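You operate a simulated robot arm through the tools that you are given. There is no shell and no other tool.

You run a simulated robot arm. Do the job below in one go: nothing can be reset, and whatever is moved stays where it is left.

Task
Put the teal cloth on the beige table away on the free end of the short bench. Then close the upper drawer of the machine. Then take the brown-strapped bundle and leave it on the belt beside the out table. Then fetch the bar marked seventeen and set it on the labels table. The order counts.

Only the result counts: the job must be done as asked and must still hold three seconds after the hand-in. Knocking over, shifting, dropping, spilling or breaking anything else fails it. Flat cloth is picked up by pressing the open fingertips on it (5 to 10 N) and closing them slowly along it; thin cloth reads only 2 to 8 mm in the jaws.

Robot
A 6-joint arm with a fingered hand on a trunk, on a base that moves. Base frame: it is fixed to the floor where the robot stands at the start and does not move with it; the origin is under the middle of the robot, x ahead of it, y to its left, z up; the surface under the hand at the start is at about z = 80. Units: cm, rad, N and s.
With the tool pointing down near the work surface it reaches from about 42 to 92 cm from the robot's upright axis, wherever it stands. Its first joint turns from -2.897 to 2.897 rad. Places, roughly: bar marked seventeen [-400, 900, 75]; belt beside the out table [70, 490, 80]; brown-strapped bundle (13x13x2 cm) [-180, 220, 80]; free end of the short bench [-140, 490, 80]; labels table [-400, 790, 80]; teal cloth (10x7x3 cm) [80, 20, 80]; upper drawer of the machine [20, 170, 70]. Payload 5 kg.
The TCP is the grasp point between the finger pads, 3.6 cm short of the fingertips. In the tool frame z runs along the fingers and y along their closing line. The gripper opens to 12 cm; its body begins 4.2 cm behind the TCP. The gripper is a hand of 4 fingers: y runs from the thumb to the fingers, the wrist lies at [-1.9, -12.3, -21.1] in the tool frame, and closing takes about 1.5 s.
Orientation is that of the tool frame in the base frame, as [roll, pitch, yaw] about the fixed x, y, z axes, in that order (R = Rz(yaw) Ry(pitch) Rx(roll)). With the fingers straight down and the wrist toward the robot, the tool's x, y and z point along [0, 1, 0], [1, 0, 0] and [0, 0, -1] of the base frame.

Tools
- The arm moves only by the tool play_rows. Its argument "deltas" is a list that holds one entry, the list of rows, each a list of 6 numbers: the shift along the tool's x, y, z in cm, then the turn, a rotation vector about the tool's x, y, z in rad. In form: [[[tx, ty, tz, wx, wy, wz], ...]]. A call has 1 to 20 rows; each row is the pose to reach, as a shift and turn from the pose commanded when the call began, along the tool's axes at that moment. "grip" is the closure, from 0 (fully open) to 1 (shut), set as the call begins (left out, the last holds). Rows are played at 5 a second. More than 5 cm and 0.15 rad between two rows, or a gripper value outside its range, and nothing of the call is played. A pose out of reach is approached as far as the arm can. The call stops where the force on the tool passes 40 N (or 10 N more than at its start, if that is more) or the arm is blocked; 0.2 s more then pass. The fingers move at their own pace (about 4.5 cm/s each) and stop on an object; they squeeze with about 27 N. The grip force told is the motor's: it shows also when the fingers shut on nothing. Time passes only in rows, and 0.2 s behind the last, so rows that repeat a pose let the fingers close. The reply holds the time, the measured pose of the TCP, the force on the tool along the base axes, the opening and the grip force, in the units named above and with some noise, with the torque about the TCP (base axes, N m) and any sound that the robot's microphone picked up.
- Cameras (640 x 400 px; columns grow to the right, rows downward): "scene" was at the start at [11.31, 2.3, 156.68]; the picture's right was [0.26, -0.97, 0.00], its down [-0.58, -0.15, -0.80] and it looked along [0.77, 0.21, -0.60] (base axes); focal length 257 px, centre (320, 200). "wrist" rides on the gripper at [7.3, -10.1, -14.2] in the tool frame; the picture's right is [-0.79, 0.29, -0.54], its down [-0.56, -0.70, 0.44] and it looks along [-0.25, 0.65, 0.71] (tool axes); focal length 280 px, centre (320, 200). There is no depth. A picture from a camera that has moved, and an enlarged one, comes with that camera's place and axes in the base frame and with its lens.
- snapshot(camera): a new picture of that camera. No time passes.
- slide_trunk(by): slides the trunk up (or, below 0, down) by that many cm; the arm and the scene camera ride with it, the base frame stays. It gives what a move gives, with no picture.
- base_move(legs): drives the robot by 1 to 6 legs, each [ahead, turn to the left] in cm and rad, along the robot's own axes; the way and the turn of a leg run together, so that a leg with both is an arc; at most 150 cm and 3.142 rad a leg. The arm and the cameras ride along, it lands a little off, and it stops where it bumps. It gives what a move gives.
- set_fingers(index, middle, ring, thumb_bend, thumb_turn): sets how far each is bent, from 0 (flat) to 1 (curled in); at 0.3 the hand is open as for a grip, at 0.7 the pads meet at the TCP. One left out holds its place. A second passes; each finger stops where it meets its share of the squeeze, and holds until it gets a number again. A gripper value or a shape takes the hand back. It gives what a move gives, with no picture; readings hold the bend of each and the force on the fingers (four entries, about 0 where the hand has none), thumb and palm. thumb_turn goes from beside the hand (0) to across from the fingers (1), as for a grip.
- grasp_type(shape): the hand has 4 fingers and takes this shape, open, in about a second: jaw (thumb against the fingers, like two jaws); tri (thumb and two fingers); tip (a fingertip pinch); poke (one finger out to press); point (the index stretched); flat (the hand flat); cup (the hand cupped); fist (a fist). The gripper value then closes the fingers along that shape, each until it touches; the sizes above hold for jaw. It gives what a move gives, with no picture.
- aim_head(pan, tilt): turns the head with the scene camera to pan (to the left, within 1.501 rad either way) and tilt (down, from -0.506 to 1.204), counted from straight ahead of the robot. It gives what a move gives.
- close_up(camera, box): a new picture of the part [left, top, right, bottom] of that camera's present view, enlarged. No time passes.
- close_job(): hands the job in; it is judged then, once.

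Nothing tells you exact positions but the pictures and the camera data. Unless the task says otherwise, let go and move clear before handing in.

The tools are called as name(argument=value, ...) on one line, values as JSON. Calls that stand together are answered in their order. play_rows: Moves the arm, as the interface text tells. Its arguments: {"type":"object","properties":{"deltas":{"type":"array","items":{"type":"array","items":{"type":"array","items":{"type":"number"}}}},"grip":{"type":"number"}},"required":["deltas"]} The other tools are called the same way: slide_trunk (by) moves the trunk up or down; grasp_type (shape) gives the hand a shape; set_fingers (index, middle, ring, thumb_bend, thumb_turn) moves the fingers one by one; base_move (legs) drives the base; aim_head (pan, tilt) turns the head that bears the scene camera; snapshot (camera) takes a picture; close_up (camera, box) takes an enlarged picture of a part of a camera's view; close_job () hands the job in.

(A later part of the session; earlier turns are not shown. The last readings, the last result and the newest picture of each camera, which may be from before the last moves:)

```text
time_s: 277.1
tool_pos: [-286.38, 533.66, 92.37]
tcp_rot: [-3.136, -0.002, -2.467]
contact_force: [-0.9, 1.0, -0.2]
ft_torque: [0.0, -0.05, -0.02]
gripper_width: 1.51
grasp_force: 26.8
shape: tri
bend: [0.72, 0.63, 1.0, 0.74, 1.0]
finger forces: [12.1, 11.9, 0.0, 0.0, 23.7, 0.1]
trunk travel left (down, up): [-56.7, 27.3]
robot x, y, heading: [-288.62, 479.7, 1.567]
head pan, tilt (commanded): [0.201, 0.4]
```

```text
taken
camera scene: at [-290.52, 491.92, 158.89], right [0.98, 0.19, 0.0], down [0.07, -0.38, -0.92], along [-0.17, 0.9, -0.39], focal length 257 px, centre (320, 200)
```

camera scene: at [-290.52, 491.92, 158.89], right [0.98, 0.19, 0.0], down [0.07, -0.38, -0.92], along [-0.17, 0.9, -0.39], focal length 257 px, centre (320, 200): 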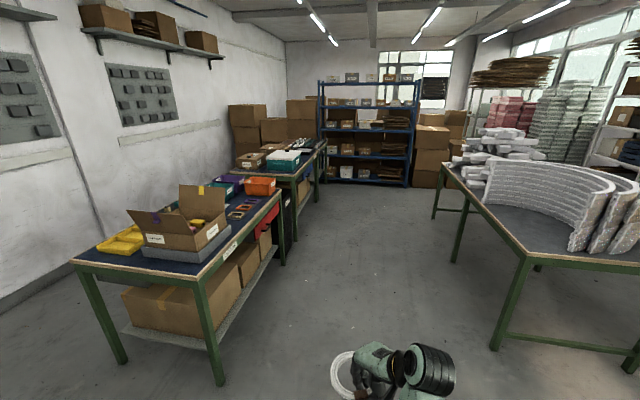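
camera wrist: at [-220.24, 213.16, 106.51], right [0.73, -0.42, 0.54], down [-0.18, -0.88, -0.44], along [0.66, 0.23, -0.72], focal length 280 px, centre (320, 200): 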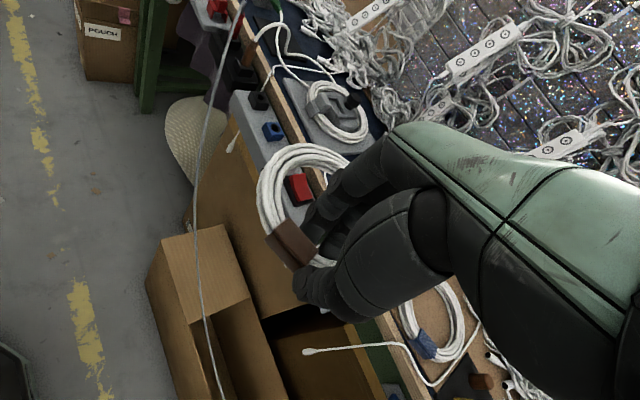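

I now see the labels-side tables and the blue shelf far ahead for later. Now I'll go to y≈565, turn right, and drive through the gap back to the main aisle.

base_move(legs=[[86, 0], [0, -1.565]])

aim_head(pan=0, tilt=0.45)

snapshot(camera="scene")

```text
time_s: 286.6
tool_pos: [-234.31, 567.66, 92.26]
tcp_rot: [-3.139, -0.003, 2.288]
contact_force: [0.4, -0.4, -0.8]
ft_torque: [-0.02, 0.03, 0.01]
gripper_width: 1.52
grasp_force: 27.4
shape: tri
bend: [0.72, 0.63, 1.0, 0.74, 1.0]
finger forces: [12.2, 11.9, 0.1, 0.0, 23.5, 0.1]
trunk travel left (down, up): [-56.7, 27.3]
robot x, y, heading: [-288.5, 567.89, 0.04]
head pan, tilt (commanded): [0.201, 0.4]
```

```text
time_s: 287.3
tool_pos: [-234.26, 567.64, 92.2]
tcp_rot: [-3.137, -0.001, 2.287]
contact_force: [-0.1, 0.7, -0.4]
ft_torque: [0.01, 0.07, -0.01]
gripper_width: 1.5
grasp_force: 26.9
shape: tri
bend: [0.72, 0.63, 1.0, 0.74, 1.0]
finger forces: [12.2, 11.9, 0.0, 0.0, 23.5, 0.1]
trunk travel left (down, up): [-56.7, 27.3]
robot x, y, heading: [-288.07, 567.29, 0.034]
head pan, tilt (commanded): [0.0, 0.45]
```

```text
taken
camera scene: at [-276.11, 568.1, 158.42], right [0.03, -1.0, 0.0], down [-0.43, -0.01, -0.9], along [0.9, 0.03, -0.44], focal length 257 px, centre (320, 200)
```

scene: 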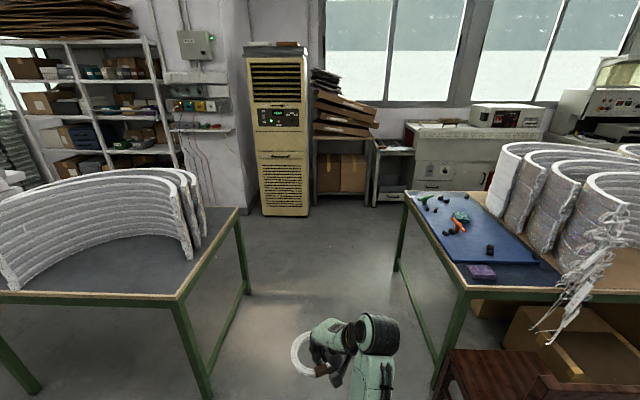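

The gap is clear. I'll straighten up and drive through to the aisle at x≈-48, then look at the belt.

base_move(legs=[[0, -0.036], [150, 0], [88, 0]])

aim_head(pan=-0.6, tilt=0.6)

snapshot(camera="scene")

```text
time_s: 300.6
tool_pos: [4.02, 565.21, 92.25]
tcp_rot: [-3.138, -0.001, 2.244]
contact_force: [-0.3, 0.0, -0.7]
ft_torque: [-0.05, 0.04, 0.02]
gripper_width: 1.53
grasp_force: 27.2
shape: tri
bend: [0.72, 0.63, 1.0, 0.74, 1.0]
finger forces: [12.2, 12.1, 0.0, 0.0, 23.5, 0.1]
trunk travel left (down, up): [-56.7, 27.3]
robot x, y, heading: [-49.81, 567.63, -0.004]
head pan, tilt (commanded): [0.0, 0.45]
```

```text
time_s: 301.6
tool_pos: [4.22, 565.22, 92.26]
tcp_rot: [-3.139, -0.001, 2.245]
contact_force: [0.3, 0.2, -0.4]
ft_torque: [-0.05, 0.0, 0.01]
gripper_width: 1.52
grasp_force: 27.0
shape: tri
bend: [0.72, 0.63, 1.0, 0.74, 1.0]
finger forces: [12.2, 12.0, 0.0, 0.1, 23.4, 0.0]
trunk travel left (down, up): [-56.7, 27.3]
robot x, y, heading: [-49.82, 567.41, -0.008]
head pan, tilt (commanded): [-0.6, 0.6]
```

```text
taken
camera scene: at [-39.7, 562.37, 157.07], right [-0.57, -0.82, 0.0], down [-0.46, 0.32, -0.83], along [0.68, -0.47, -0.56], focal length 257 px, centre (320, 200)
```

scene: 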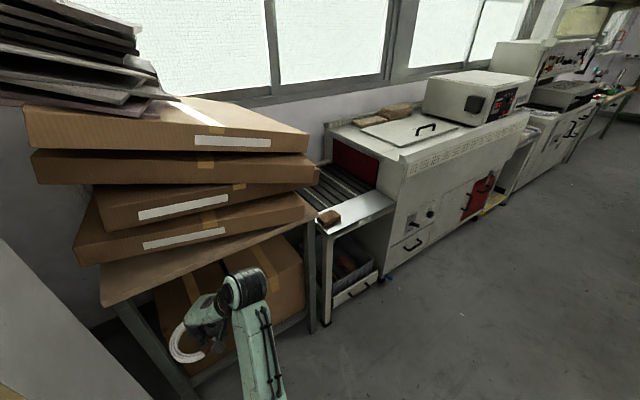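

The belt is the dark slatted strip between the cardboard table and the oven, at about x=40–90, y≈470–510. I'll turn to -y, drive level with it and face it.

base_move(legs=[[0, -1.565], [78, 0], [0, 1.565]])

aim_head(pan=0, tilt=0.6)

snapshot(camera="scene")

```text
time_s: 315.3
tool_pos: [6.37, 491.58, 92.39]
tcp_rot: [-3.136, -0.003, 2.331]
contact_force: [0.7, -0.4, -1.2]
ft_torque: [-0.07, 0.04, -0.04]
gripper_width: 1.5
grasp_force: 26.8
shape: tri
bend: [0.72, 0.63, 1.0, 0.74, 1.0]
finger forces: [12.2, 11.7, 0.0, 0.0, 23.1, 0.0]
trunk travel left (down, up): [-56.7, 27.3]
robot x, y, heading: [-47.61, 489.12, 0.078]
head pan, tilt (commanded): [-0.6, 0.6]
```

```text
time_s: 316.3
tool_pos: [6.39, 491.72, 92.22]
tcp_rot: [-3.138, -0.002, 2.329]
contact_force: [1.2, 0.0, -0.9]
ft_torque: [-0.02, -0.01, -0.02]
gripper_width: 1.49
grasp_force: 27.2
shape: tri
bend: [0.72, 0.63, 1.0, 0.74, 1.0]
finger forces: [12.2, 11.7, 0.1, 0.0, 22.9, 0.1]
trunk travel left (down, up): [-56.7, 27.3]
robot x, y, heading: [-47.62, 488.84, 0.073]
head pan, tilt (commanded): [0.0, 0.6]
```

```text
taken
camera scene: at [-35.86, 490.27, 157.06], right [0.07, -1.0, 0.0], down [-0.56, -0.04, -0.82], along [0.82, 0.06, -0.57], focal length 257 px, centre (320, 200)
```

scene: 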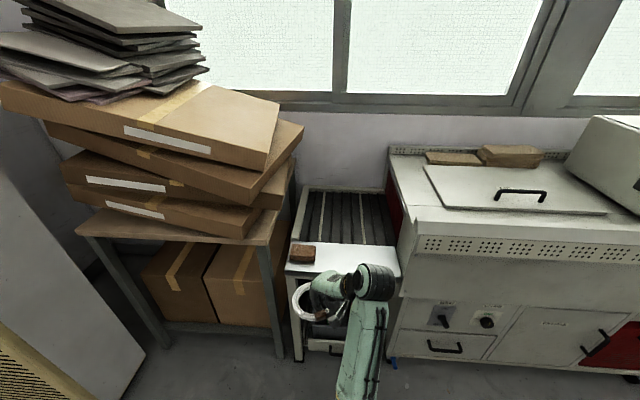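

I'm facing the belt now: its slatted area spans about x=44–85, y=463–508. I'll zoom in to see the surface and the small brown block on its front frame.

close_up(camera="scene", box=[260, 170, 440, 290])

snapshot(camera="wrist")

```text
3.33 times, centred on (350, 230) of scene
camera zoom: at [-35.86, 490.27, 157.06], right [0.07, -1.0, 0.0], down [-0.56, -0.04, -0.82], along [0.82, 0.06, -0.57], focal length 856 px, centre (220, 100)
```

zoom: 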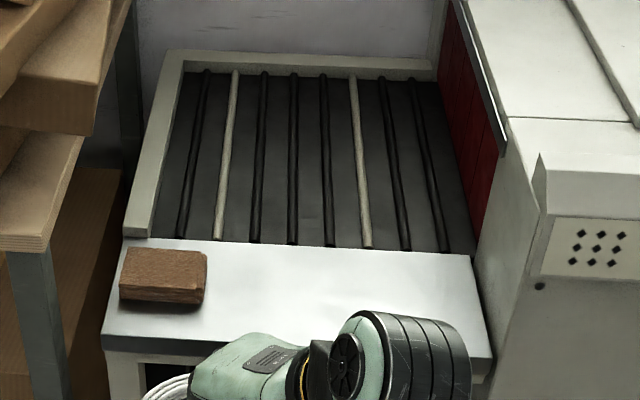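

```text
taken
camera wrist: at [-5.89, 489.99, 106.54], right [0.75, -0.37, 0.54], down [-0.12, -0.89, -0.44], along [0.64, 0.27, -0.72], focal length 280 px, centre (320, 200)
```

wrist: 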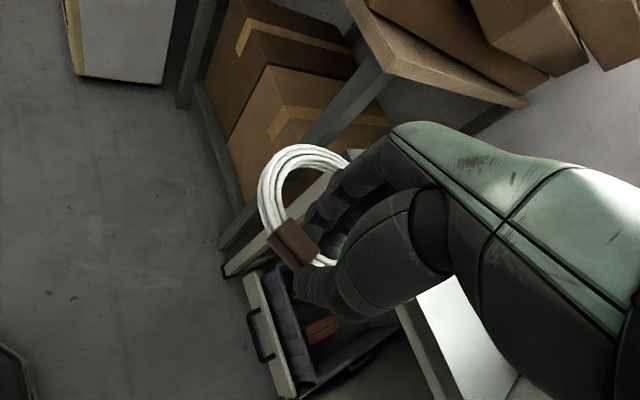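

The belt has slats across it and a brown block sits on the front frame. I'll shift the arm a little to the right, away from the cardboard boxes, then drive forward 24 cm.

play_rows(deltas=[[[-2, -2, 0, 0, 0, 0], [-4.2, -4, 0, 0, 0, 0], [-6.5, -6.2, 0, 0, 0, 0], [-6.5, -6.2, 0, 0, 0, 0]]])

base_move(legs=[[24, -0.04]])

snapshot(camera="scene")

snapshot(camera="wrist")

```text
time_s: 317.3
tool_pos: [6.29, 482.69, 92.18]
tcp_rot: [-3.139, 0.0, 2.329]
contact_force: [1.0, 1.2, -0.9]
ft_torque: [-0.04, 0.04, -0.01]
gripper_width: 1.5
grasp_force: 27.3
shape: tri
bend: [0.72, 0.63, 1.0, 0.74, 1.0]
finger forces: [12.3, 11.8, 0.1, 0.0, 23.1, 0.0]
trunk travel left (down, up): [-56.7, 27.3]
robot x, y, heading: [-47.81, 489.25, 0.07]
head pan, tilt (commanded): [0.0, 0.6]
```

```text
time_s: 319.2
tool_pos: [30.09, 481.99, 92.02]
tcp_rot: [-3.139, -0.003, 2.287]
contact_force: [0.2, -0.3, -0.7]
ft_torque: [-0.01, 0.06, -0.01]
gripper_width: 1.52
grasp_force: 26.7
shape: tri
bend: [0.72, 0.63, 1.0, 0.74, 1.0]
finger forces: [12.3, 11.9, 0.1, 0.0, 23.1, 0.0]
trunk travel left (down, up): [-56.7, 27.3]
robot x, y, heading: [-23.37, 490.8, 0.039]
head pan, tilt (commanded): [0.0, 0.6]
```

```text
taken
camera scene: at [-11.68, 491.16, 157.06], right [0.04, -1.0, 0.0], down [-0.57, -0.02, -0.82], along [0.82, 0.03, -0.57], focal length 257 px, centre (320, 200)
```

scene: 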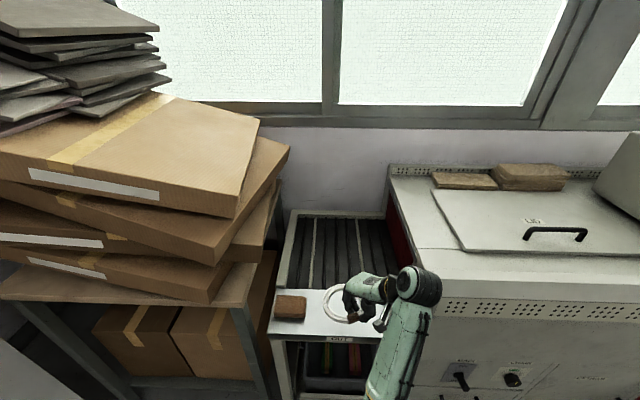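

```text
taken
camera wrist: at [17.77, 480.75, 106.34], right [0.74, -0.4, 0.54], down [-0.16, -0.88, -0.44], along [0.66, 0.24, -0.72], focal length 280 px, centre (320, 200)
```

wrist: 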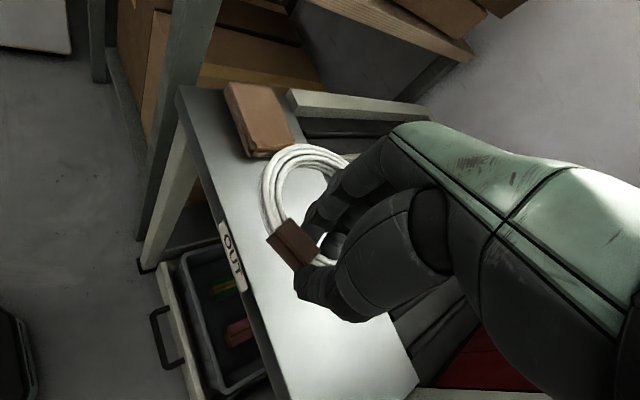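

The white shelf is marked OUT, so it is the out table and the slatted belt lies just beyond it (x≈45–86, y≈463–506). I'll reach the coil out over the belt's middle, staying high.

play_rows(deltas=[[[-2.5, 3.1, 0, 0, 0, 0], [-5, 6.2, 0, 0, 0, 0], [-7.5, 9.4, 0, 0, 0, 0], [-10, 12.6, 0, 0, 0, 0], [-12.5, 15.8, 0, 0, 0, 0], [-15, 19, 0, 0, 0, 0], [-17.5, 22.2, 0, 0, 0, 0], [-19.7, 25, 0, 0, 0, 0], [-19.7, 25, 0, 0, 0, 0]]])

snapshot(camera="scene")

snapshot(camera="wrist")

```text
time_s: 321.2
tool_pos: [61.82, 483.49, 92.14]
tcp_rot: [3.141, 0.0, 2.289]
contact_force: [0.7, 0.0, -1.1]
ft_torque: [-0.03, 0.02, 0.0]
gripper_width: 1.53
grasp_force: 27.1
shape: tri
bend: [0.72, 0.63, 1.0, 0.74, 1.0]
finger forces: [12.3, 11.9, 0.0, 0.0, 23.1, 0.0]
trunk travel left (down, up): [-56.7, 27.3]
robot x, y, heading: [-23.56, 490.7, 0.039]
head pan, tilt (commanded): [0.0, 0.6]
```

```text
taken
camera scene: at [-11.78, 491.14, 157.07], right [0.04, -1.0, 0.0], down [-0.56, -0.02, -0.83], along [0.82, 0.03, -0.56], focal length 257 px, centre (320, 200)
```

scene: 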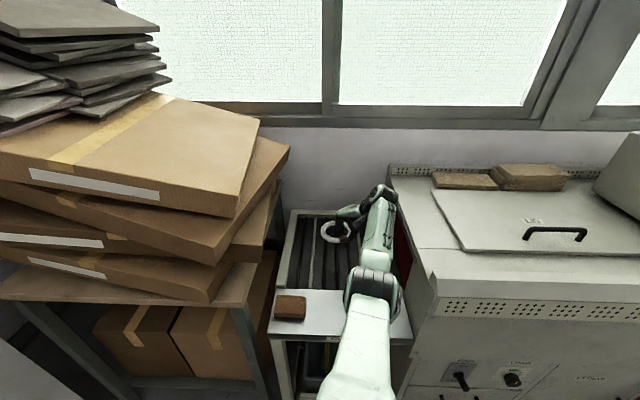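

```text
taken
camera wrist: at [49.48, 482.37, 106.37], right [0.74, -0.4, 0.54], down [-0.16, -0.88, -0.44], along [0.66, 0.24, -0.71], focal length 280 px, centre (320, 200)
```

wrist: 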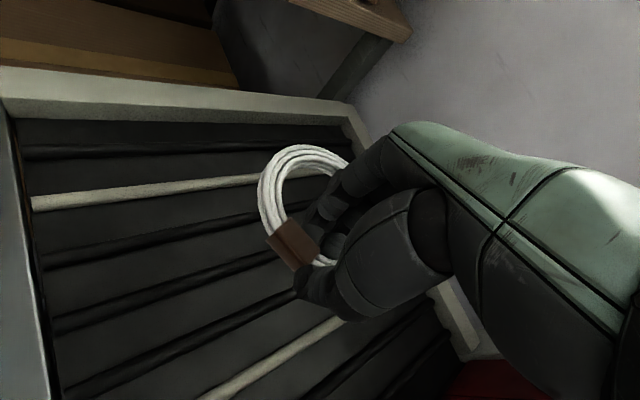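

The coil is over the middle of the belt. I'll lower it to about 84, then slowly until I feel contact.

play_rows(deltas=[[[0, 0, 2, 0, 0, 0], [0, 0, 4, 0, 0, 0], [0, 0, 5.5, 0, 0, 0], [0, 0, 7, 0, 0, 0], [0, 0, 8, 0, 0, 0], [0, 0, 8, 0, 0, 0]]])

play_rows(deltas=[[[0, 0, 0.3, 0, 0, 0], [0, 0, 0.6, 0, 0, 0], [0, 0, 0.9, 0, 0, 0], [0, 0, 1.2, 0, 0, 0], [0, 0, 1.2, 0, 0, 0]]])

snapshot(camera="wrist")

```text
time_s: 322.6
tool_pos: [61.84, 483.49, 84.2]
tcp_rot: [-3.141, 0.002, 2.289]
contact_force: [-0.2, 0.0, -0.5]
ft_torque: [-0.07, 0.04, -0.02]
gripper_width: 1.51
grasp_force: 27.3
shape: tri
bend: [0.72, 0.63, 1.0, 0.74, 1.0]
finger forces: [12.3, 11.9, 0.1, 0.0, 23.0, 0.0]
trunk travel left (down, up): [-56.7, 27.3]
robot x, y, heading: [-23.6, 490.76, 0.034]
head pan, tilt (commanded): [0.0, 0.6]
```

```text
time_s: 323.8
tool_pos: [61.26, 483.51, 82.95]
tcp_rot: [-3.139, -0.003, 2.288]
contact_force: [0.5, -0.3, -0.8]
ft_torque: [-0.07, 0.05, 0.01]
gripper_width: 1.53
grasp_force: 26.8
shape: tri
bend: [0.72, 0.63, 1.0, 0.74, 1.0]
finger forces: [12.3, 11.8, 0.0, 0.0, 23.0, 0.0]
out of reach, approached as far as the arm can: row 2, 3, 4, 5
trunk travel left (down, up): [-56.7, 27.3]
robot x, y, heading: [-23.52, 490.82, 0.037]
head pan, tilt (commanded): [0.0, 0.6]
```

```text
taken
camera wrist: at [48.89, 482.34, 97.2], right [0.74, -0.4, 0.54], down [-0.16, -0.88, -0.44], along [0.66, 0.24, -0.71], focal length 280 px, centre (320, 200)
```

wrist: 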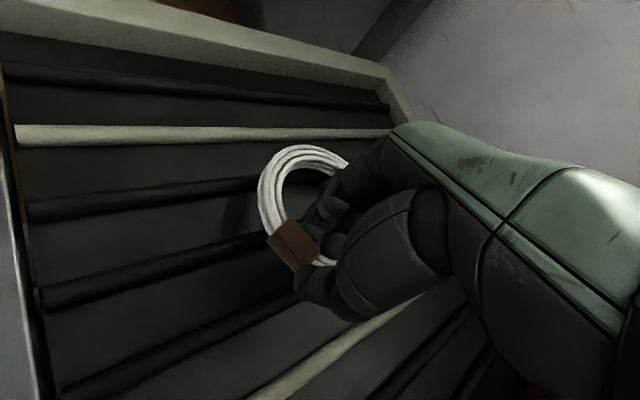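

The arm is at the edge of its reach at this height. I'll raise the hand 4 cm, lower the trunk 4 cm, and continue with force guarding.

play_rows(deltas=[[[0, 0, -1.5, 0, 0, 0], [0, 0, -3, 0, 0, 0], [0, 0, -4, 0, 0, 0], [0, 0, -4, 0, 0, 0]]])

slide_trunk(by=-4)

```text
time_s: 324.8
tool_pos: [62.21, 483.29, 86.75]
tcp_rot: [-3.139, -0.004, 2.289]
contact_force: [-0.1, 0.4, -1.3]
ft_torque: [-0.04, 0.07, -0.01]
gripper_width: 1.53
grasp_force: 26.9
shape: tri
bend: [0.72, 0.63, 1.0, 0.74, 1.0]
finger forces: [12.3, 11.8, 0.0, 0.0, 23.1, 0.0]
out of reach, approached as far as the arm can: row 2, 3, 4
trunk travel left (down, up): [-56.7, 27.3]
robot x, y, heading: [-23.37, 491.38, 0.037]
head pan, tilt (commanded): [0.0, 0.6]
```

```text
time_s: 325.6
tool_pos: [62.15, 483.22, 82.72]
tcp_rot: [-3.14, -0.001, 2.291]
contact_force: [0.1, -0.3, -0.4]
ft_torque: [-0.06, 0.02, -0.01]
gripper_width: 1.52
grasp_force: 27.0
shape: tri
bend: [0.72, 0.63, 1.0, 0.74, 1.0]
finger forces: [12.3, 11.9, 0.0, 0.1, 23.1, 0.0]
trunk travel left (down, up): [-52.7, 31.3]
robot x, y, heading: [-23.53, 490.26, 0.042]
head pan, tilt (commanded): [0.0, 0.6]
```

play_rows(deltas=[[[1.0, -1.1, -0.3, 0, 0, 0], [2.0, -2.3, -0.3, 0, 0, 0], [2.0, -2.3, 0.2, 0, 0, 0], [2.0, -2.3, 0.5, 0, 0, 0], [2.0, -2.3, 0.8, 0, 0, 0], [2.0, -2.3, 0.8, 0, 0, 0]]])

snapshot(camera="wrist")

```text
time_s: 327.0
tool_pos: [61.69, 482.54, 81.7]
tcp_rot: [3.141, -0.001, 2.288]
contact_force: [2.9, 0.0, 7.5]
ft_torque: [0.03, -0.08, -0.03]
gripper_width: 1.54
grasp_force: 27.0
shape: tri
bend: [0.72, 0.63, 1.0, 0.74, 1.0]
finger forces: [14.6, 12.7, 0.1, 0.0, 29.9, 0.0]
out of reach, approached as far as the arm can: row 1, 2, 3, 4, 5, 6
trunk travel left (down, up): [-52.7, 31.3]
robot x, y, heading: [-23.31, 490.67, 0.04]
head pan, tilt (commanded): [0.0, 0.6]
```

```text
taken
camera wrist: at [49.26, 481.5, 95.94], right [0.74, -0.4, 0.54], down [-0.16, -0.88, -0.44], along [0.66, 0.24, -0.71], focal length 280 px, centre (320, 200)
```

wrist: 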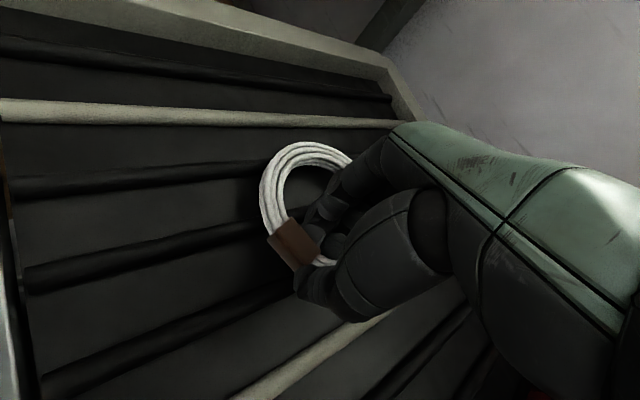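

The coil rests on the belt (contact at z≈81.7). I'll ease up 0.2 cm and open the hand to 6 cm.

play_rows(deltas=[[[0, 0, -0.2, 0, 0, 0], [0, 0, -0.2, 0, 0, 0]]])

play_rows(deltas=[[[0, 0, 0, 0, 0, 0], [0, 0, 0, 0, 0, 0], [0, 0, 0, 0, 0, 0], [0, 0, 0, 0, 0, 0], [0, 0, 0, 0, 0, 0], [0, 0, 0, 0, 0, 0]]], grip=0.5)

snapshot(camera="wrist")

close_up(camera="scene", box=[270, 150, 430, 250])

```text
time_s: 327.6
tool_pos: [61.68, 482.57, 81.79]
tcp_rot: [-3.141, -0.004, 2.292]
contact_force: [3.2, 1.2, 5.2]
ft_torque: [0.11, -0.12, -0.01]
gripper_width: 1.52
grasp_force: 27.3
shape: tri
bend: [0.72, 0.63, 1.0, 0.74, 1.0]
finger forces: [14.7, 12.9, 0.0, 0.0, 27.8, 0.0]
trunk travel left (down, up): [-52.7, 31.3]
robot x, y, heading: [-23.66, 490.84, 0.037]
head pan, tilt (commanded): [0.0, 0.6]
```

```text
time_s: 329.0
tool_pos: [61.56, 482.57, 81.66]
tcp_rot: [-3.139, -0.004, 2.291]
contact_force: [-1.4, -1.6, 3.5]
ft_torque: [0.02, -0.01, -0.01]
gripper_width: 5.88
grasp_force: 0.0
shape: tri
bend: [0.74, 0.45, 0.99, 0.7, 1.0]
finger forces: [1.2, 0.8, 0.0, 0.0, 0.5, 0.0]
trunk travel left (down, up): [-52.7, 31.3]
robot x, y, heading: [-23.38, 490.7, 0.039]
head pan, tilt (commanded): [0.0, 0.6]
```

```text
taken
camera wrist: at [49.25, 481.43, 95.98], right [0.74, -0.4, 0.54], down [-0.16, -0.88, -0.44], along [0.65, 0.24, -0.72], focal length 280 px, centre (320, 200)
```

wrist: 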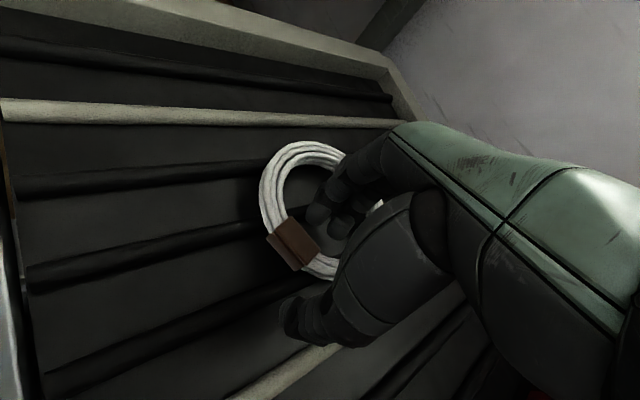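

```text
4.00 times, centred on (350, 200) of scene
camera zoom: at [-11.83, 491.15, 153.07], right [0.04, -1.0, 0.0], down [-0.56, -0.02, -0.83], along [0.82, 0.03, -0.56], focal length 1028 px, centre (200, 200)
```

zoom: 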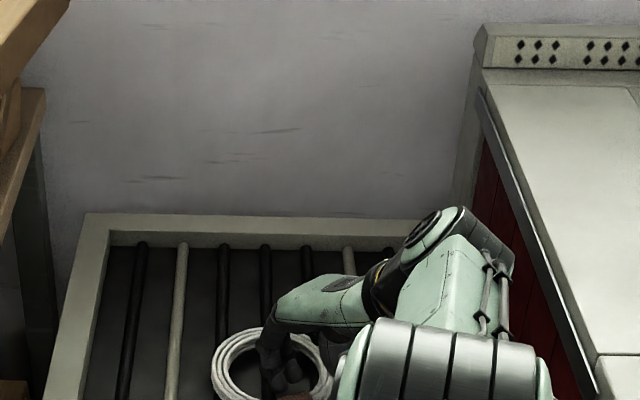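

The coil is released on the belt. I'll rise straight up with the trunk so the fingers leave the ring without touching it.

slide_trunk(by=10)

snapshot(camera="wrist")

close_up(camera="scene", box=[270, 170, 430, 270])

```text
time_s: 330.3
tool_pos: [61.58, 482.71, 91.68]
tcp_rot: [-3.138, -0.005, 2.292]
contact_force: [-0.3, -0.4, -0.6]
ft_torque: [0.0, 0.0, -0.01]
gripper_width: 5.95
grasp_force: 0.1
shape: tri
bend: [0.74, 0.45, 0.99, 0.7, 1.0]
finger forces: [0.0, 0.0, 0.0, 0.0, 0.1, 0.0]
trunk travel left (down, up): [-62.7, 21.3]
robot x, y, heading: [-23.55, 490.65, 0.034]
head pan, tilt (commanded): [0.0, 0.6]
```

```text
taken
camera wrist: at [49.3, 481.43, 105.93], right [0.74, -0.4, 0.54], down [-0.16, -0.88, -0.44], along [0.65, 0.24, -0.72], focal length 280 px, centre (320, 200)
```

wrist: 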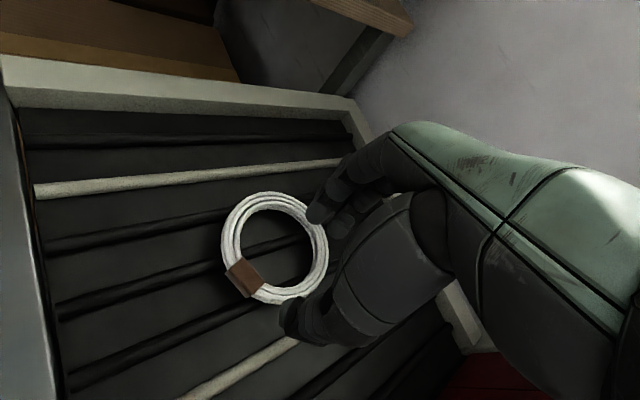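

```text
4.00 times, centred on (350, 220) of scene
camera zoom: at [-11.73, 491.15, 163.06], right [0.04, -1.0, 0.0], down [-0.56, -0.02, -0.82], along [0.82, 0.03, -0.57], focal length 1028 px, centre (200, 120)
```

zoom: 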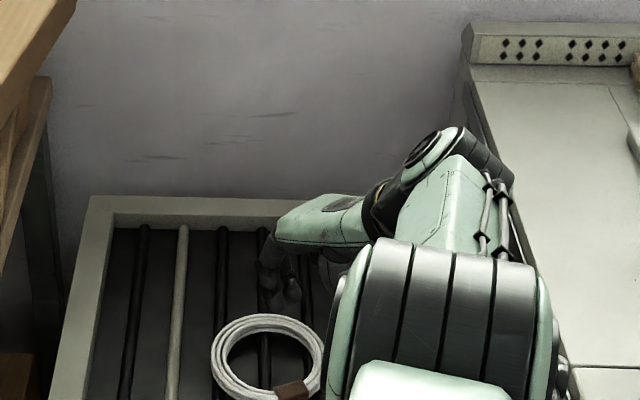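

The coil lies flat in the middle of the belt at about [64, 486]. I'll pull the arm back and square the hand again.

play_rows(deltas=[[[0, 0, -1, 0, 0, 0], [2.5, -2.7, -1, 0, 0, 0.06], [5, -5.4, -1, 0, 0, 0.14], [7.5, -8.1, -1, 0, 0, 0.22], [10, -10.8, -1, 0, 0, 0.3], [12.5, -13.5, -1, 0, 0, 0.38], [15, -16.2, -1, 0, 0, 0.46], [17.5, -18.9, -1, 0, 0, 0.54], [20.6, -21.9, -1, 0, 0, 0.62], [20.6, -21.9, -1, 0, 0, 0.68]]])

snapshot(camera="scene")

```text
time_s: 332.5
tool_pos: [61.66, 475.59, 83.65]
tcp_rot: [-3.134, -0.007, 1.781]
contact_force: [-0.5, -0.1, -0.4]
ft_torque: [0.01, -0.04, -0.02]
gripper_width: 5.97
grasp_force: 0.1
shape: tri
bend: [0.74, 0.45, 0.99, 0.7, 1.0]
finger forces: [0.1, 0.1, 0.0, 0.0, 0.0, 0.0]
out of reach, approached as far as the arm can: row 2, 3, 4, 5, 6, 7, 8, 9, 10
trunk travel left (down, up): [-62.7, 21.3]
robot x, y, heading: [-23.67, 490.69, 0.035]
head pan, tilt (commanded): [0.0, 0.6]
```

```text
taken
camera scene: at [-11.76, 491.15, 163.07], right [0.04, -1.0, 0.0], down [-0.56, -0.02, -0.82], along [0.82, 0.03, -0.57], focal length 257 px, centre (320, 200)
```

scene: 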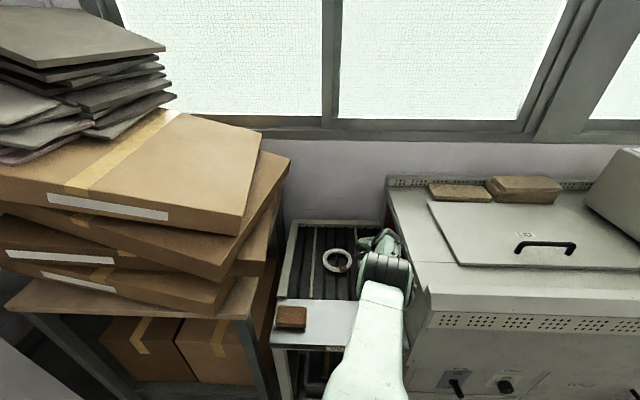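

The arm is fully stretched and can't draw straight in; it has swung sideways and down to [61.7, 475.6, 83.7] without touching anything. I'll lift with the trunk first, then back off with the base.

slide_trunk(by=12)

snapshot(camera="scene")

snapshot(camera="wrist")

```text
time_s: 334.0
tool_pos: [61.6, 475.56, 95.58]
tcp_rot: [-3.134, -0.006, 1.781]
contact_force: [-0.9, 1.4, 0.6]
ft_torque: [-0.02, 0.0, 0.03]
gripper_width: 5.97
grasp_force: 0.0
shape: tri
bend: [0.74, 0.45, 0.99, 0.7, 1.0]
finger forces: [0.0, 0.1, 0.0, 0.0, 0.1, 0.0]
trunk travel left (down, up): [-74.7, 9.3]
robot x, y, heading: [-23.69, 490.32, 0.038]
head pan, tilt (commanded): [0.0, 0.6]
```

```text
taken
camera scene: at [-11.74, 491.14, 175.06], right [0.04, -1.0, 0.0], down [-0.56, -0.02, -0.82], along [0.82, 0.03, -0.57], focal length 257 px, centre (320, 200)
```

scene: 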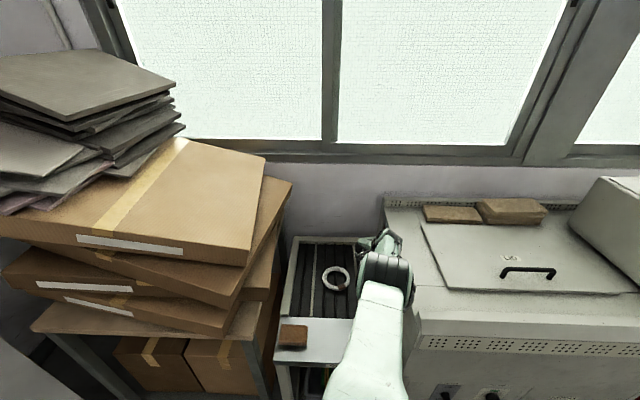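

```text
taken
camera wrist: at [50.28, 480.58, 110.02], right [0.45, -0.71, 0.53], down [-0.57, -0.69, -0.44], along [0.68, -0.11, -0.72], focal length 280 px, centre (320, 200)
```

wrist: 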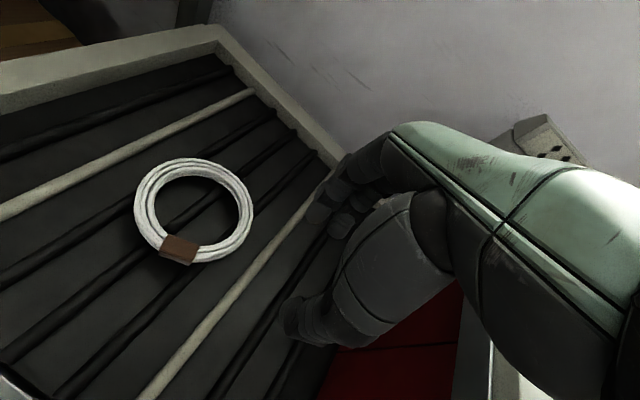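

The coil is undisturbed and the hand is now high. I'll back the base away 26 cm, which draws the arm straight out.

base_move(legs=[[-26, 0]])

play_rows(deltas=[[[0, 0, -2, 0, 0, 0], [0, -1.5, -3, 0, 0, 0], [0, -3, -4, 0, 0, 0], [0, -3, -4, 0, 0, 0]]], grip=0.5)

```text
time_s: 336.0
tool_pos: [35.83, 474.81, 95.66]
tcp_rot: [-3.132, -0.006, 1.783]
contact_force: [-0.7, -0.3, 0.0]
ft_torque: [0.03, -0.01, 0.0]
gripper_width: 5.97
grasp_force: 0.0
shape: tri
bend: [0.74, 0.45, 0.99, 0.7, 1.0]
finger forces: [0.0, 0.0, 0.1, 0.0, 0.0, 0.1]
trunk travel left (down, up): [-74.7, 9.3]
robot x, y, heading: [-49.16, 489.6, 0.04]
head pan, tilt (commanded): [0.0, 0.6]
```

```text
time_s: 337.0
tool_pos: [36.39, 473.29, 98.07]
tcp_rot: [-3.131, -0.007, 1.782]
contact_force: [-0.7, 0.5, -0.5]
ft_torque: [0.03, 0.0, -0.02]
gripper_width: 6.02
grasp_force: 0.1
shape: tri
bend: [0.74, 0.45, 0.99, 0.7, 1.0]
finger forces: [0.0, 0.0, 0.1, 0.0, 0.0, 0.0]
out of reach, approached as far as the arm can: row 1, 2, 3, 4
trunk travel left (down, up): [-74.7, 9.3]
robot x, y, heading: [-49.25, 489.91, 0.033]
head pan, tilt (commanded): [0.0, 0.6]
```

The arm is locked straight at full stretch. I'll raise the trunk 6 cm for room, then ask for a move down and inwards together, which should bend the elbow again.

slide_trunk(by=6)

play_rows(deltas=[[[0, -1, 2.5, 0, 0, 0], [0, -2.5, 5, 0, 0, 0], [0, -4.5, 7, 0, 0, 0], [0, -7, 9, 0, 0, 0], [0, -10, 10, 0, 0, 0], [0, -13, 10, 0, 0, 0]]])

snapshot(camera="scene")

```text
time_s: 338.0
tool_pos: [36.25, 473.39, 104.06]
tcp_rot: [-3.132, -0.006, 1.784]
contact_force: [-1.4, -0.2, -0.4]
ft_torque: [-0.01, 0.0, 0.01]
gripper_width: 5.99
grasp_force: 0.0
shape: tri
bend: [0.74, 0.45, 0.99, 0.7, 1.0]
finger forces: [0.0, 0.0, 0.1, 0.0, 0.1, 0.0]
trunk travel left (down, up): [-80.7, 3.3]
robot x, y, heading: [-49.61, 489.68, 0.035]
head pan, tilt (commanded): [0.0, 0.6]
```

```text
time_s: 339.4
tool_pos: [27.83, 469.03, 91.61]
tcp_rot: [-3.133, -0.009, 1.787]
contact_force: [0.1, -0.5, 0.1]
ft_torque: [0.02, 0.0, 0.02]
gripper_width: 5.98
grasp_force: 0.0
shape: tri
bend: [0.74, 0.45, 0.99, 0.7, 1.0]
finger forces: [0.0, 0.0, 0.0, 0.1, 0.0, 0.0]
out of reach, approached as far as the arm can: row 3, 4, 5, 6
trunk travel left (down, up): [-80.7, 3.3]
robot x, y, heading: [-49.34, 489.81, 0.038]
head pan, tilt (commanded): [0.0, 0.6]
```

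```text
taken
camera scene: at [-37.67, 490.13, 181.07], right [0.04, -1.0, 0.0], down [-0.56, -0.02, -0.83], along [0.82, 0.03, -0.56], focal length 257 px, centre (320, 200)
```

scene: 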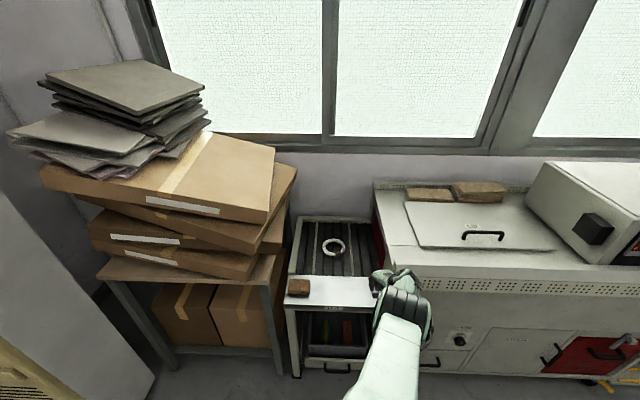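

The arm still moves only along its outermost reach. I'll ask for a target well inside (up, inwards and away from the oven) and hold it over many rows, to see whether the elbow folds.

play_rows(deltas=[[[1.7, -2.0, -2, 0, 0, 0], [3.4, -4.0, -4, 0, 0, 0], [5.2, -6.5, -6, 0, 0, 0], [7, -8.7, -8, 0, 0, 0], [7, -8.7, -8, 0, 0, 0], [7, -8.7, -8, 0, 0, 0], [7, -8.7, -8, 0, 0, 0], [7, -8.7, -8, 0, 0, 0], [7, -8.7, -8, 0, 0, 0], [7, -8.7, -8, 0, 0, 0]]])

snapshot(camera="scene")

```text
time_s: 341.6
tool_pos: [28.26, 469.11, 92.19]
tcp_rot: [-3.131, -0.007, 1.785]
contact_force: [0.4, -0.2, -0.1]
ft_torque: [0.0, -0.01, 0.0]
gripper_width: 6.03
grasp_force: 0.1
shape: tri
bend: [0.74, 0.45, 0.99, 0.7, 1.0]
finger forces: [0.1, 0.1, 0.0, 0.0, 0.0, 0.1]
out of reach, approached as far as the arm can: row 1, 2, 3, 4, 5, 6, 7, 8, 9, 10
trunk travel left (down, up): [-80.7, 3.3]
robot x, y, heading: [-49.37, 489.59, 0.039]
head pan, tilt (commanded): [0.0, 0.6]
```

```text
taken
camera scene: at [-37.63, 490.2, 181.06], right [0.04, -1.0, 0.0], down [-0.56, -0.02, -0.83], along [0.82, 0.03, -0.56], focal length 257 px, centre (320, 200)
```

scene: 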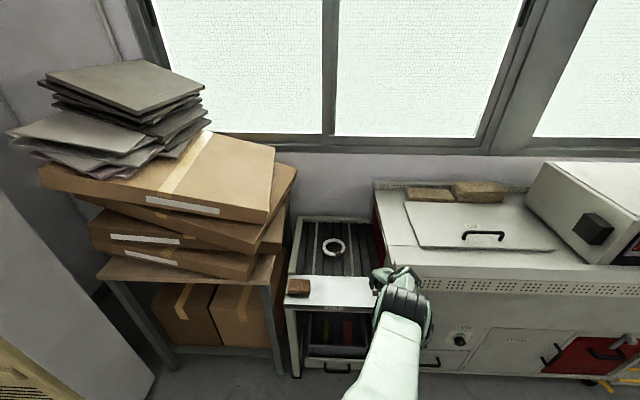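

Even that direction is blocked, so I suspect the wrist is lined up with the forearm. I'll turn the base slightly left to get clear of the oven corner, then tilt the hand to free the wrist.

base_move(legs=[[0, 0.12]])

play_rows(deltas=[[[0, 1.0, -0.8, -0.05, 0, 0], [0, 2.0, -1.6, -0.1, 0, 0], [0, 2.9, -2.4, -0.15, 0, 0], [0, 2.9, -2.4, -0.15, 0, 0]]])

snapshot(camera="scene")

```text
time_s: 342.6
tool_pos: [30.05, 478.42, 92.24]
tcp_rot: [-3.131, -0.008, 1.905]
contact_force: [0.6, 0.5, 0.0]
ft_torque: [0.0, 0.01, 0.01]
gripper_width: 6.0
grasp_force: 0.0
shape: tri
bend: [0.74, 0.45, 0.99, 0.7, 1.0]
finger forces: [0.0, 0.0, 0.1, 0.1, 0.1, 0.0]
trunk travel left (down, up): [-80.7, 3.3]
robot x, y, heading: [-49.17, 489.71, 0.156]
head pan, tilt (commanded): [0.0, 0.6]
```

```text
time_s: 343.6
tool_pos: [33.04, 479.26, 94.56]
tcp_rot: [3.001, -0.007, 1.906]
contact_force: [-0.3, -1.1, 0.1]
ft_torque: [0.03, -0.02, 0.0]
gripper_width: 5.98
grasp_force: 0.1
shape: tri
bend: [0.74, 0.45, 0.99, 0.7, 1.0]
finger forces: [0.1, 0.0, 0.0, 0.0, 0.1, 0.0]
trunk travel left (down, up): [-80.7, 3.3]
robot x, y, heading: [-49.26, 489.56, 0.162]
head pan, tilt (commanded): [0.0, 0.6]
```

```text
taken
camera scene: at [-37.78, 491.56, 181.07], right [0.16, -0.99, 0.0], down [-0.56, -0.09, -0.83], along [0.81, 0.13, -0.56], focal length 257 px, centre (320, 200)
```

scene: 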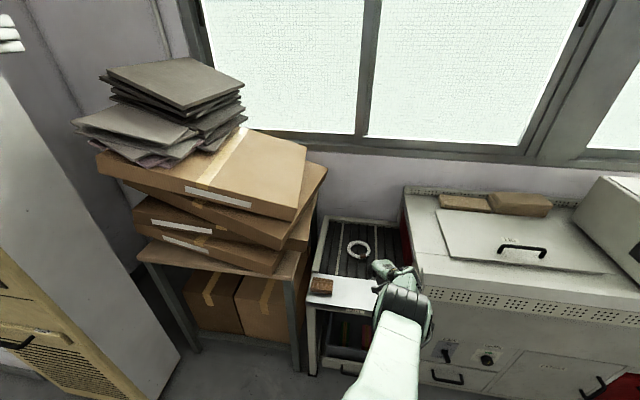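

The tilt went freely, so the wrist can move this way. I'll tilt further, then try drawing inwards.

play_rows(deltas=[[[0, 2.0, -1.3, -0.1, 0, 0], [0, 3.9, -2.9, -0.2, 0, 0], [0, 5.7, -4.6, -0.3, 0, 0], [0, 5.7, -4.6, -0.3, 0, 0]]])

play_rows(deltas=[[[0, -1.5, 0, 0, 0, 0], [0, -3, 0, 0, 0, 0], [0, -5, 0, 0, 0, 0], [0, -7, 0, 0, 0, 0]]])

```text
time_s: 344.6
tool_pos: [37.95, 481.04, 99.84]
tcp_rot: [2.701, -0.007, 1.906]
contact_force: [0.5, -0.2, 0.2]
ft_torque: [0.02, -0.02, -0.02]
gripper_width: 6.01
grasp_force: 0.0
shape: tri
bend: [0.74, 0.45, 0.99, 0.7, 1.0]
finger forces: [0.0, 0.1, 0.0, 0.0, 0.0, 0.0]
trunk travel left (down, up): [-80.7, 3.3]
robot x, y, heading: [-49.31, 489.58, 0.157]
head pan, tilt (commanded): [0.0, 0.6]
```

```text
time_s: 345.6
tool_pos: [33.61, 477.93, 95.2]
tcp_rot: [2.701, -0.01, 1.907]
contact_force: [1.0, 0.0, 0.2]
ft_torque: [-0.03, 0.02, 0.01]
gripper_width: 5.97
grasp_force: 0.0
shape: tri
bend: [0.74, 0.45, 0.99, 0.7, 1.0]
finger forces: [0.0, 0.1, 0.0, 0.1, 0.0, 0.1]
out of reach, approached as far as the arm can: row 1, 2, 3, 4
trunk travel left (down, up): [-80.7, 3.3]
robot x, y, heading: [-49.29, 489.67, 0.157]
head pan, tilt (commanded): [0.0, 0.6]
```

Tilting works but drawing in does not, which fits an elbow that has passed through straight into its wrong side. I'll push outwards to straighten it, rise so it folds the proper way, then draw in.

play_rows(deltas=[[[-0.89, 1.09, 0.51, 0, 0, 0], [-1.79, 2.18, 1.03, 0, 0, 0], [-2.68, 3.27, 1.54, 0, 0, 0], [-2.68, 4.34, -0.72, 0, 0, 0], [-2.68, 5.4, -2.98, 0, 0, 0], [-2.68, 6.47, -5.25, 0, 0, 0], [-1.19, 5.28, -7.47, 0, 0, 0], [0, 4.26, -9.05, 0, 0, 0], [1.79, 2.08, -10.08, 0, 0, 0], [3.57, -0.1, -11.1, 0, 0, 0]]])

snapshot(camera="scene")

```text
time_s: 347.9
tool_pos: [27.91, 479.91, 105.41]
tcp_rot: [2.701, -0.008, 1.903]
contact_force: [-0.3, 0.5, 0.3]
ft_torque: [0.01, -0.02, -0.02]
gripper_width: 5.99
grasp_force: 0.0
shape: tri
bend: [0.74, 0.45, 0.99, 0.7, 1.0]
finger forces: [0.0, 0.0, 0.0, 0.0, 0.1, 0.0]
out of reach, approached as far as the arm can: row 1, 2, 3, 4, 5
trunk travel left (down, up): [-80.7, 3.3]
robot x, y, heading: [-49.63, 489.62, 0.163]
head pan, tilt (commanded): [0.0, 0.6]
```

```text
taken
camera scene: at [-37.98, 491.7, 181.08], right [0.16, -0.99, 0.0], down [-0.56, -0.09, -0.83], along [0.82, 0.13, -0.56], focal length 257 px, centre (320, 200)
```

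scene: 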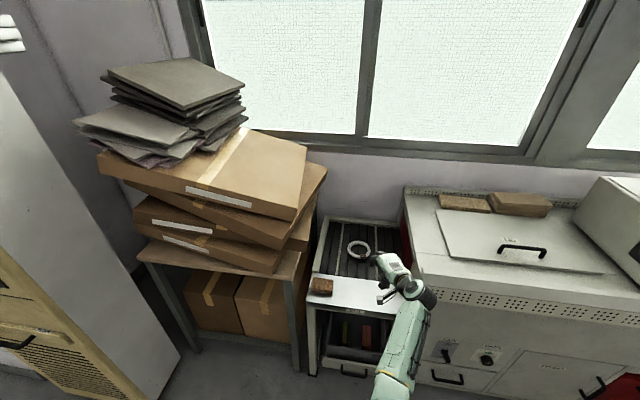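

The elbow folds the right way again and the arm obeys. I'll draw the hand in and bring it back to pointing straight down.

play_rows(deltas=[[[2.03, -1.68, -1.83, 0.063, 0, 0], [4.06, -3.36, -3.66, 0.126, 0, 0], [6.09, -5.04, -5.49, 0.189, 0, 0], [8.1, -6.7, -7.3, 0.252, 0, 0], [10.1, -8.4, -9.1, 0.315, 0, 0], [12.2, -10.1, -11, 0.378, 0, 0], [14.2, -11.76, -12.8, 0.44, 0, 0], [14.2, -11.76, -12.8, 0.44, 0, 0]]])

snapshot(camera="scene")

```text
time_s: 349.6
tool_pos: [8.15, 487.74, 111.9]
tcp_rot: [-3.139, -0.009, 1.904]
contact_force: [-0.1, -0.4, -0.3]
ft_torque: [0.03, 0.07, 0.03]
gripper_width: 6.02
grasp_force: 0.0
shape: tri
bend: [0.74, 0.45, 0.99, 0.7, 1.0]
finger forces: [0.0, 0.0, 0.0, 0.0, 0.0, 0.0]
trunk travel left (down, up): [-80.7, 3.3]
robot x, y, heading: [-49.19, 489.92, 0.16]
head pan, tilt (commanded): [0.0, 0.6]
```

```text
taken
camera scene: at [-37.71, 491.58, 181.06], right [0.16, -0.99, 0.0], down [-0.56, -0.09, -0.82], along [0.81, 0.13, -0.57], focal length 257 px, centre (320, 200)
```

scene: 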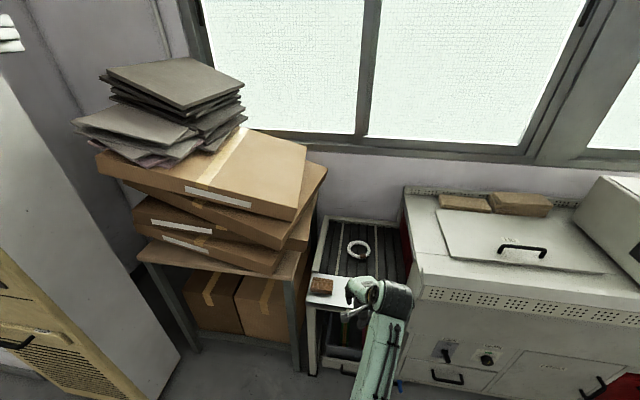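

The arm is back in a normal posture and the coil is still lying on the belt. I'll lower the trunk, then drive back through the gap towards the far left side for the bar.

slide_trunk(by=-22)

base_move(legs=[[0, 1.411], [76, 0], [0, 1.571]])

aim_head(pan=0, tilt=0.4)

snapshot(camera="scene")

```text
time_s: 352.0
tool_pos: [8.06, 487.81, 90.18]
tcp_rot: [3.141, -0.006, 1.907]
contact_force: [0.1, 0.0, 0.2]
ft_torque: [0.02, -0.01, -0.01]
gripper_width: 5.97
grasp_force: 0.0
shape: tri
bend: [0.74, 0.45, 0.99, 0.7, 1.0]
finger forces: [0.1, 0.0, 0.1, 0.0, 0.1, 0.1]
trunk travel left (down, up): [-58.7, 25.3]
robot x, y, heading: [-49.5, 489.93, 0.157]
head pan, tilt (commanded): [0.0, 0.6]
```

```text
time_s: 365.1
tool_pos: [-105.15, 576.14, 90.03]
tcp_rot: [3.141, -0.006, -1.379]
contact_force: [-0.4, 1.1, 0.7]
ft_torque: [-0.02, -0.02, 0.02]
gripper_width: 6.0
grasp_force: 0.0
shape: tri
bend: [0.74, 0.45, 0.99, 0.7, 1.0]
finger forces: [0.1, 0.0, 0.1, 0.0, 0.0, 0.0]
trunk travel left (down, up): [-58.7, 25.3]
robot x, y, heading: [-48.64, 565.84, -3.128]
head pan, tilt (commanded): [0.0, 0.6]
```

```text
time_s: 365.9
tool_pos: [-105.09, 576.15, 90.05]
tcp_rot: [3.141, -0.006, -1.378]
contact_force: [-0.2, 0.0, -0.1]
ft_torque: [-0.02, -0.01, 0.02]
gripper_width: 6.0
grasp_force: 0.0
shape: tri
bend: [0.74, 0.45, 0.99, 0.7, 1.0]
finger forces: [0.0, 0.0, 0.0, 0.0, 0.1, 0.0]
trunk travel left (down, up): [-58.7, 25.3]
robot x, y, heading: [-48.73, 566.04, -3.125]
head pan, tilt (commanded): [0.0, 0.4]
```

```text
taken
camera scene: at [-60.82, 565.84, 160.88], right [-0.02, 1.0, 0.0], down [0.39, 0.01, -0.92], along [-0.92, -0.01, -0.39], focal length 257 px, centre (320, 200)
```

scene: 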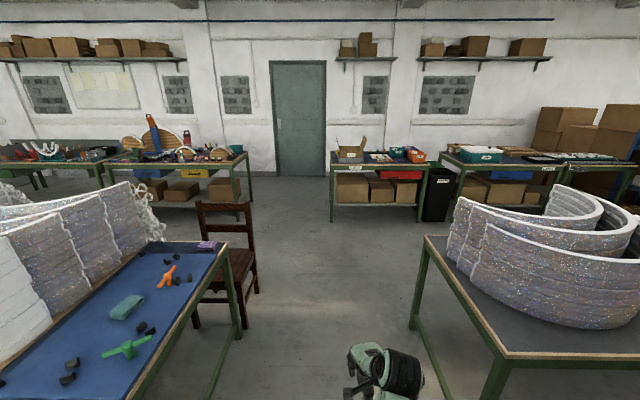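

The way through the gap is clear, and the teal cloth still lies in place. I'll drive through to x≈-292 and look north towards the labels table and shelf.

base_move(legs=[[150, -0.017], [93, 0], [0, -1.571]])

aim_head(pan=0.15, tilt=0.4)

snapshot(camera="scene")

```text
time_s: 383.7
tool_pos: [-280.49, 622.08, 89.98]
tcp_rot: [-3.141, -0.007, -3.008]
contact_force: [-0.2, -0.5, 0.4]
ft_torque: [-0.01, 0.05, 0.02]
gripper_width: 5.99
grasp_force: 0.0
shape: tri
bend: [0.74, 0.45, 0.99, 0.7, 1.0]
finger forces: [0.0, 0.0, 0.0, 0.1, 0.0, 0.0]
trunk travel left (down, up): [-58.7, 25.3]
robot x, y, heading: [-293.93, 565.69, 1.528]
head pan, tilt (commanded): [0.0, 0.4]
```

```text
time_s: 384.4
tool_pos: [-280.58, 622.16, 89.98]
tcp_rot: [3.141, -0.008, -3.007]
contact_force: [0.4, 0.0, 0.1]
ft_torque: [0.01, 0.02, 0.01]
gripper_width: 6.01
grasp_force: 0.0
shape: tri
bend: [0.74, 0.45, 0.99, 0.7, 1.0]
finger forces: [0.0, 0.1, 0.0, 0.1, 0.1, 0.1]
trunk travel left (down, up): [-58.7, 25.3]
robot x, y, heading: [-293.96, 566.1, 1.528]
head pan, tilt (commanded): [0.15, 0.4]
```

```text
taken
camera scene: at [-294.89, 578.41, 160.89], right [0.99, 0.11, 0.0], down [0.04, -0.39, -0.92], along [-0.1, 0.92, -0.39], focal length 257 px, centre (320, 200)
```

scene: 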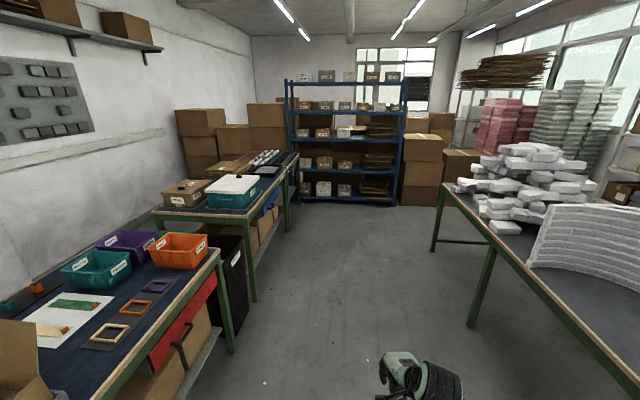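

close_up(camera="scene", box=[140, 130, 320, 240])

close_up(camera="scene", box=[270, 60, 430, 210])

```text
3.56 times, centred on (230, 185) of scene
camera zoom: at [-294.89, 578.41, 160.89], right [0.99, 0.11, 0.0], down [0.04, -0.39, -0.92], along [-0.1, 0.92, -0.39], focal length 913 px, centre (640, 253)
```

zoom: 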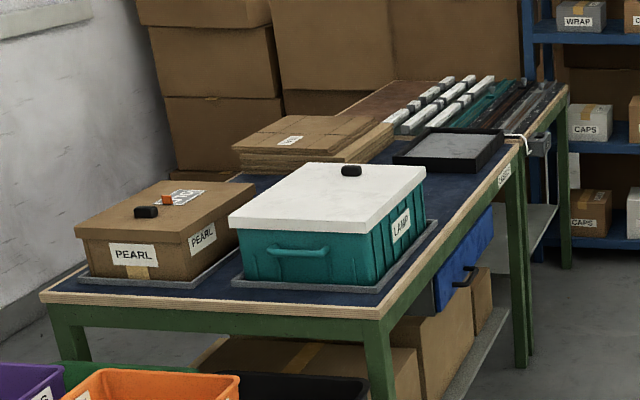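

```text
2.67 times, centred on (350, 135) of scene
camera zoom: at [-294.89, 578.41, 160.89], right [0.99, 0.11, 0.0], down [0.04, -0.39, -0.92], along [-0.1, 0.92, -0.39], focal length 685 px, centre (240, 373)
```

zoom: 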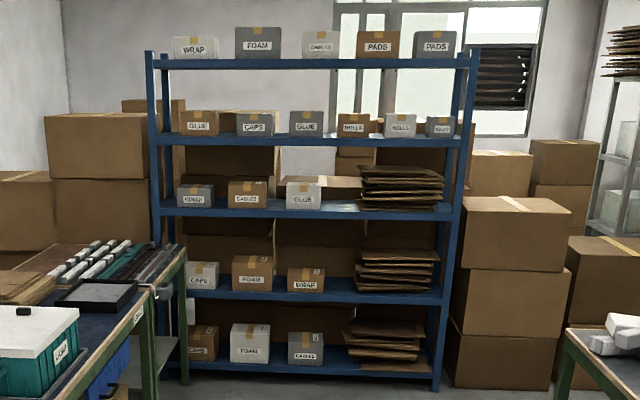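

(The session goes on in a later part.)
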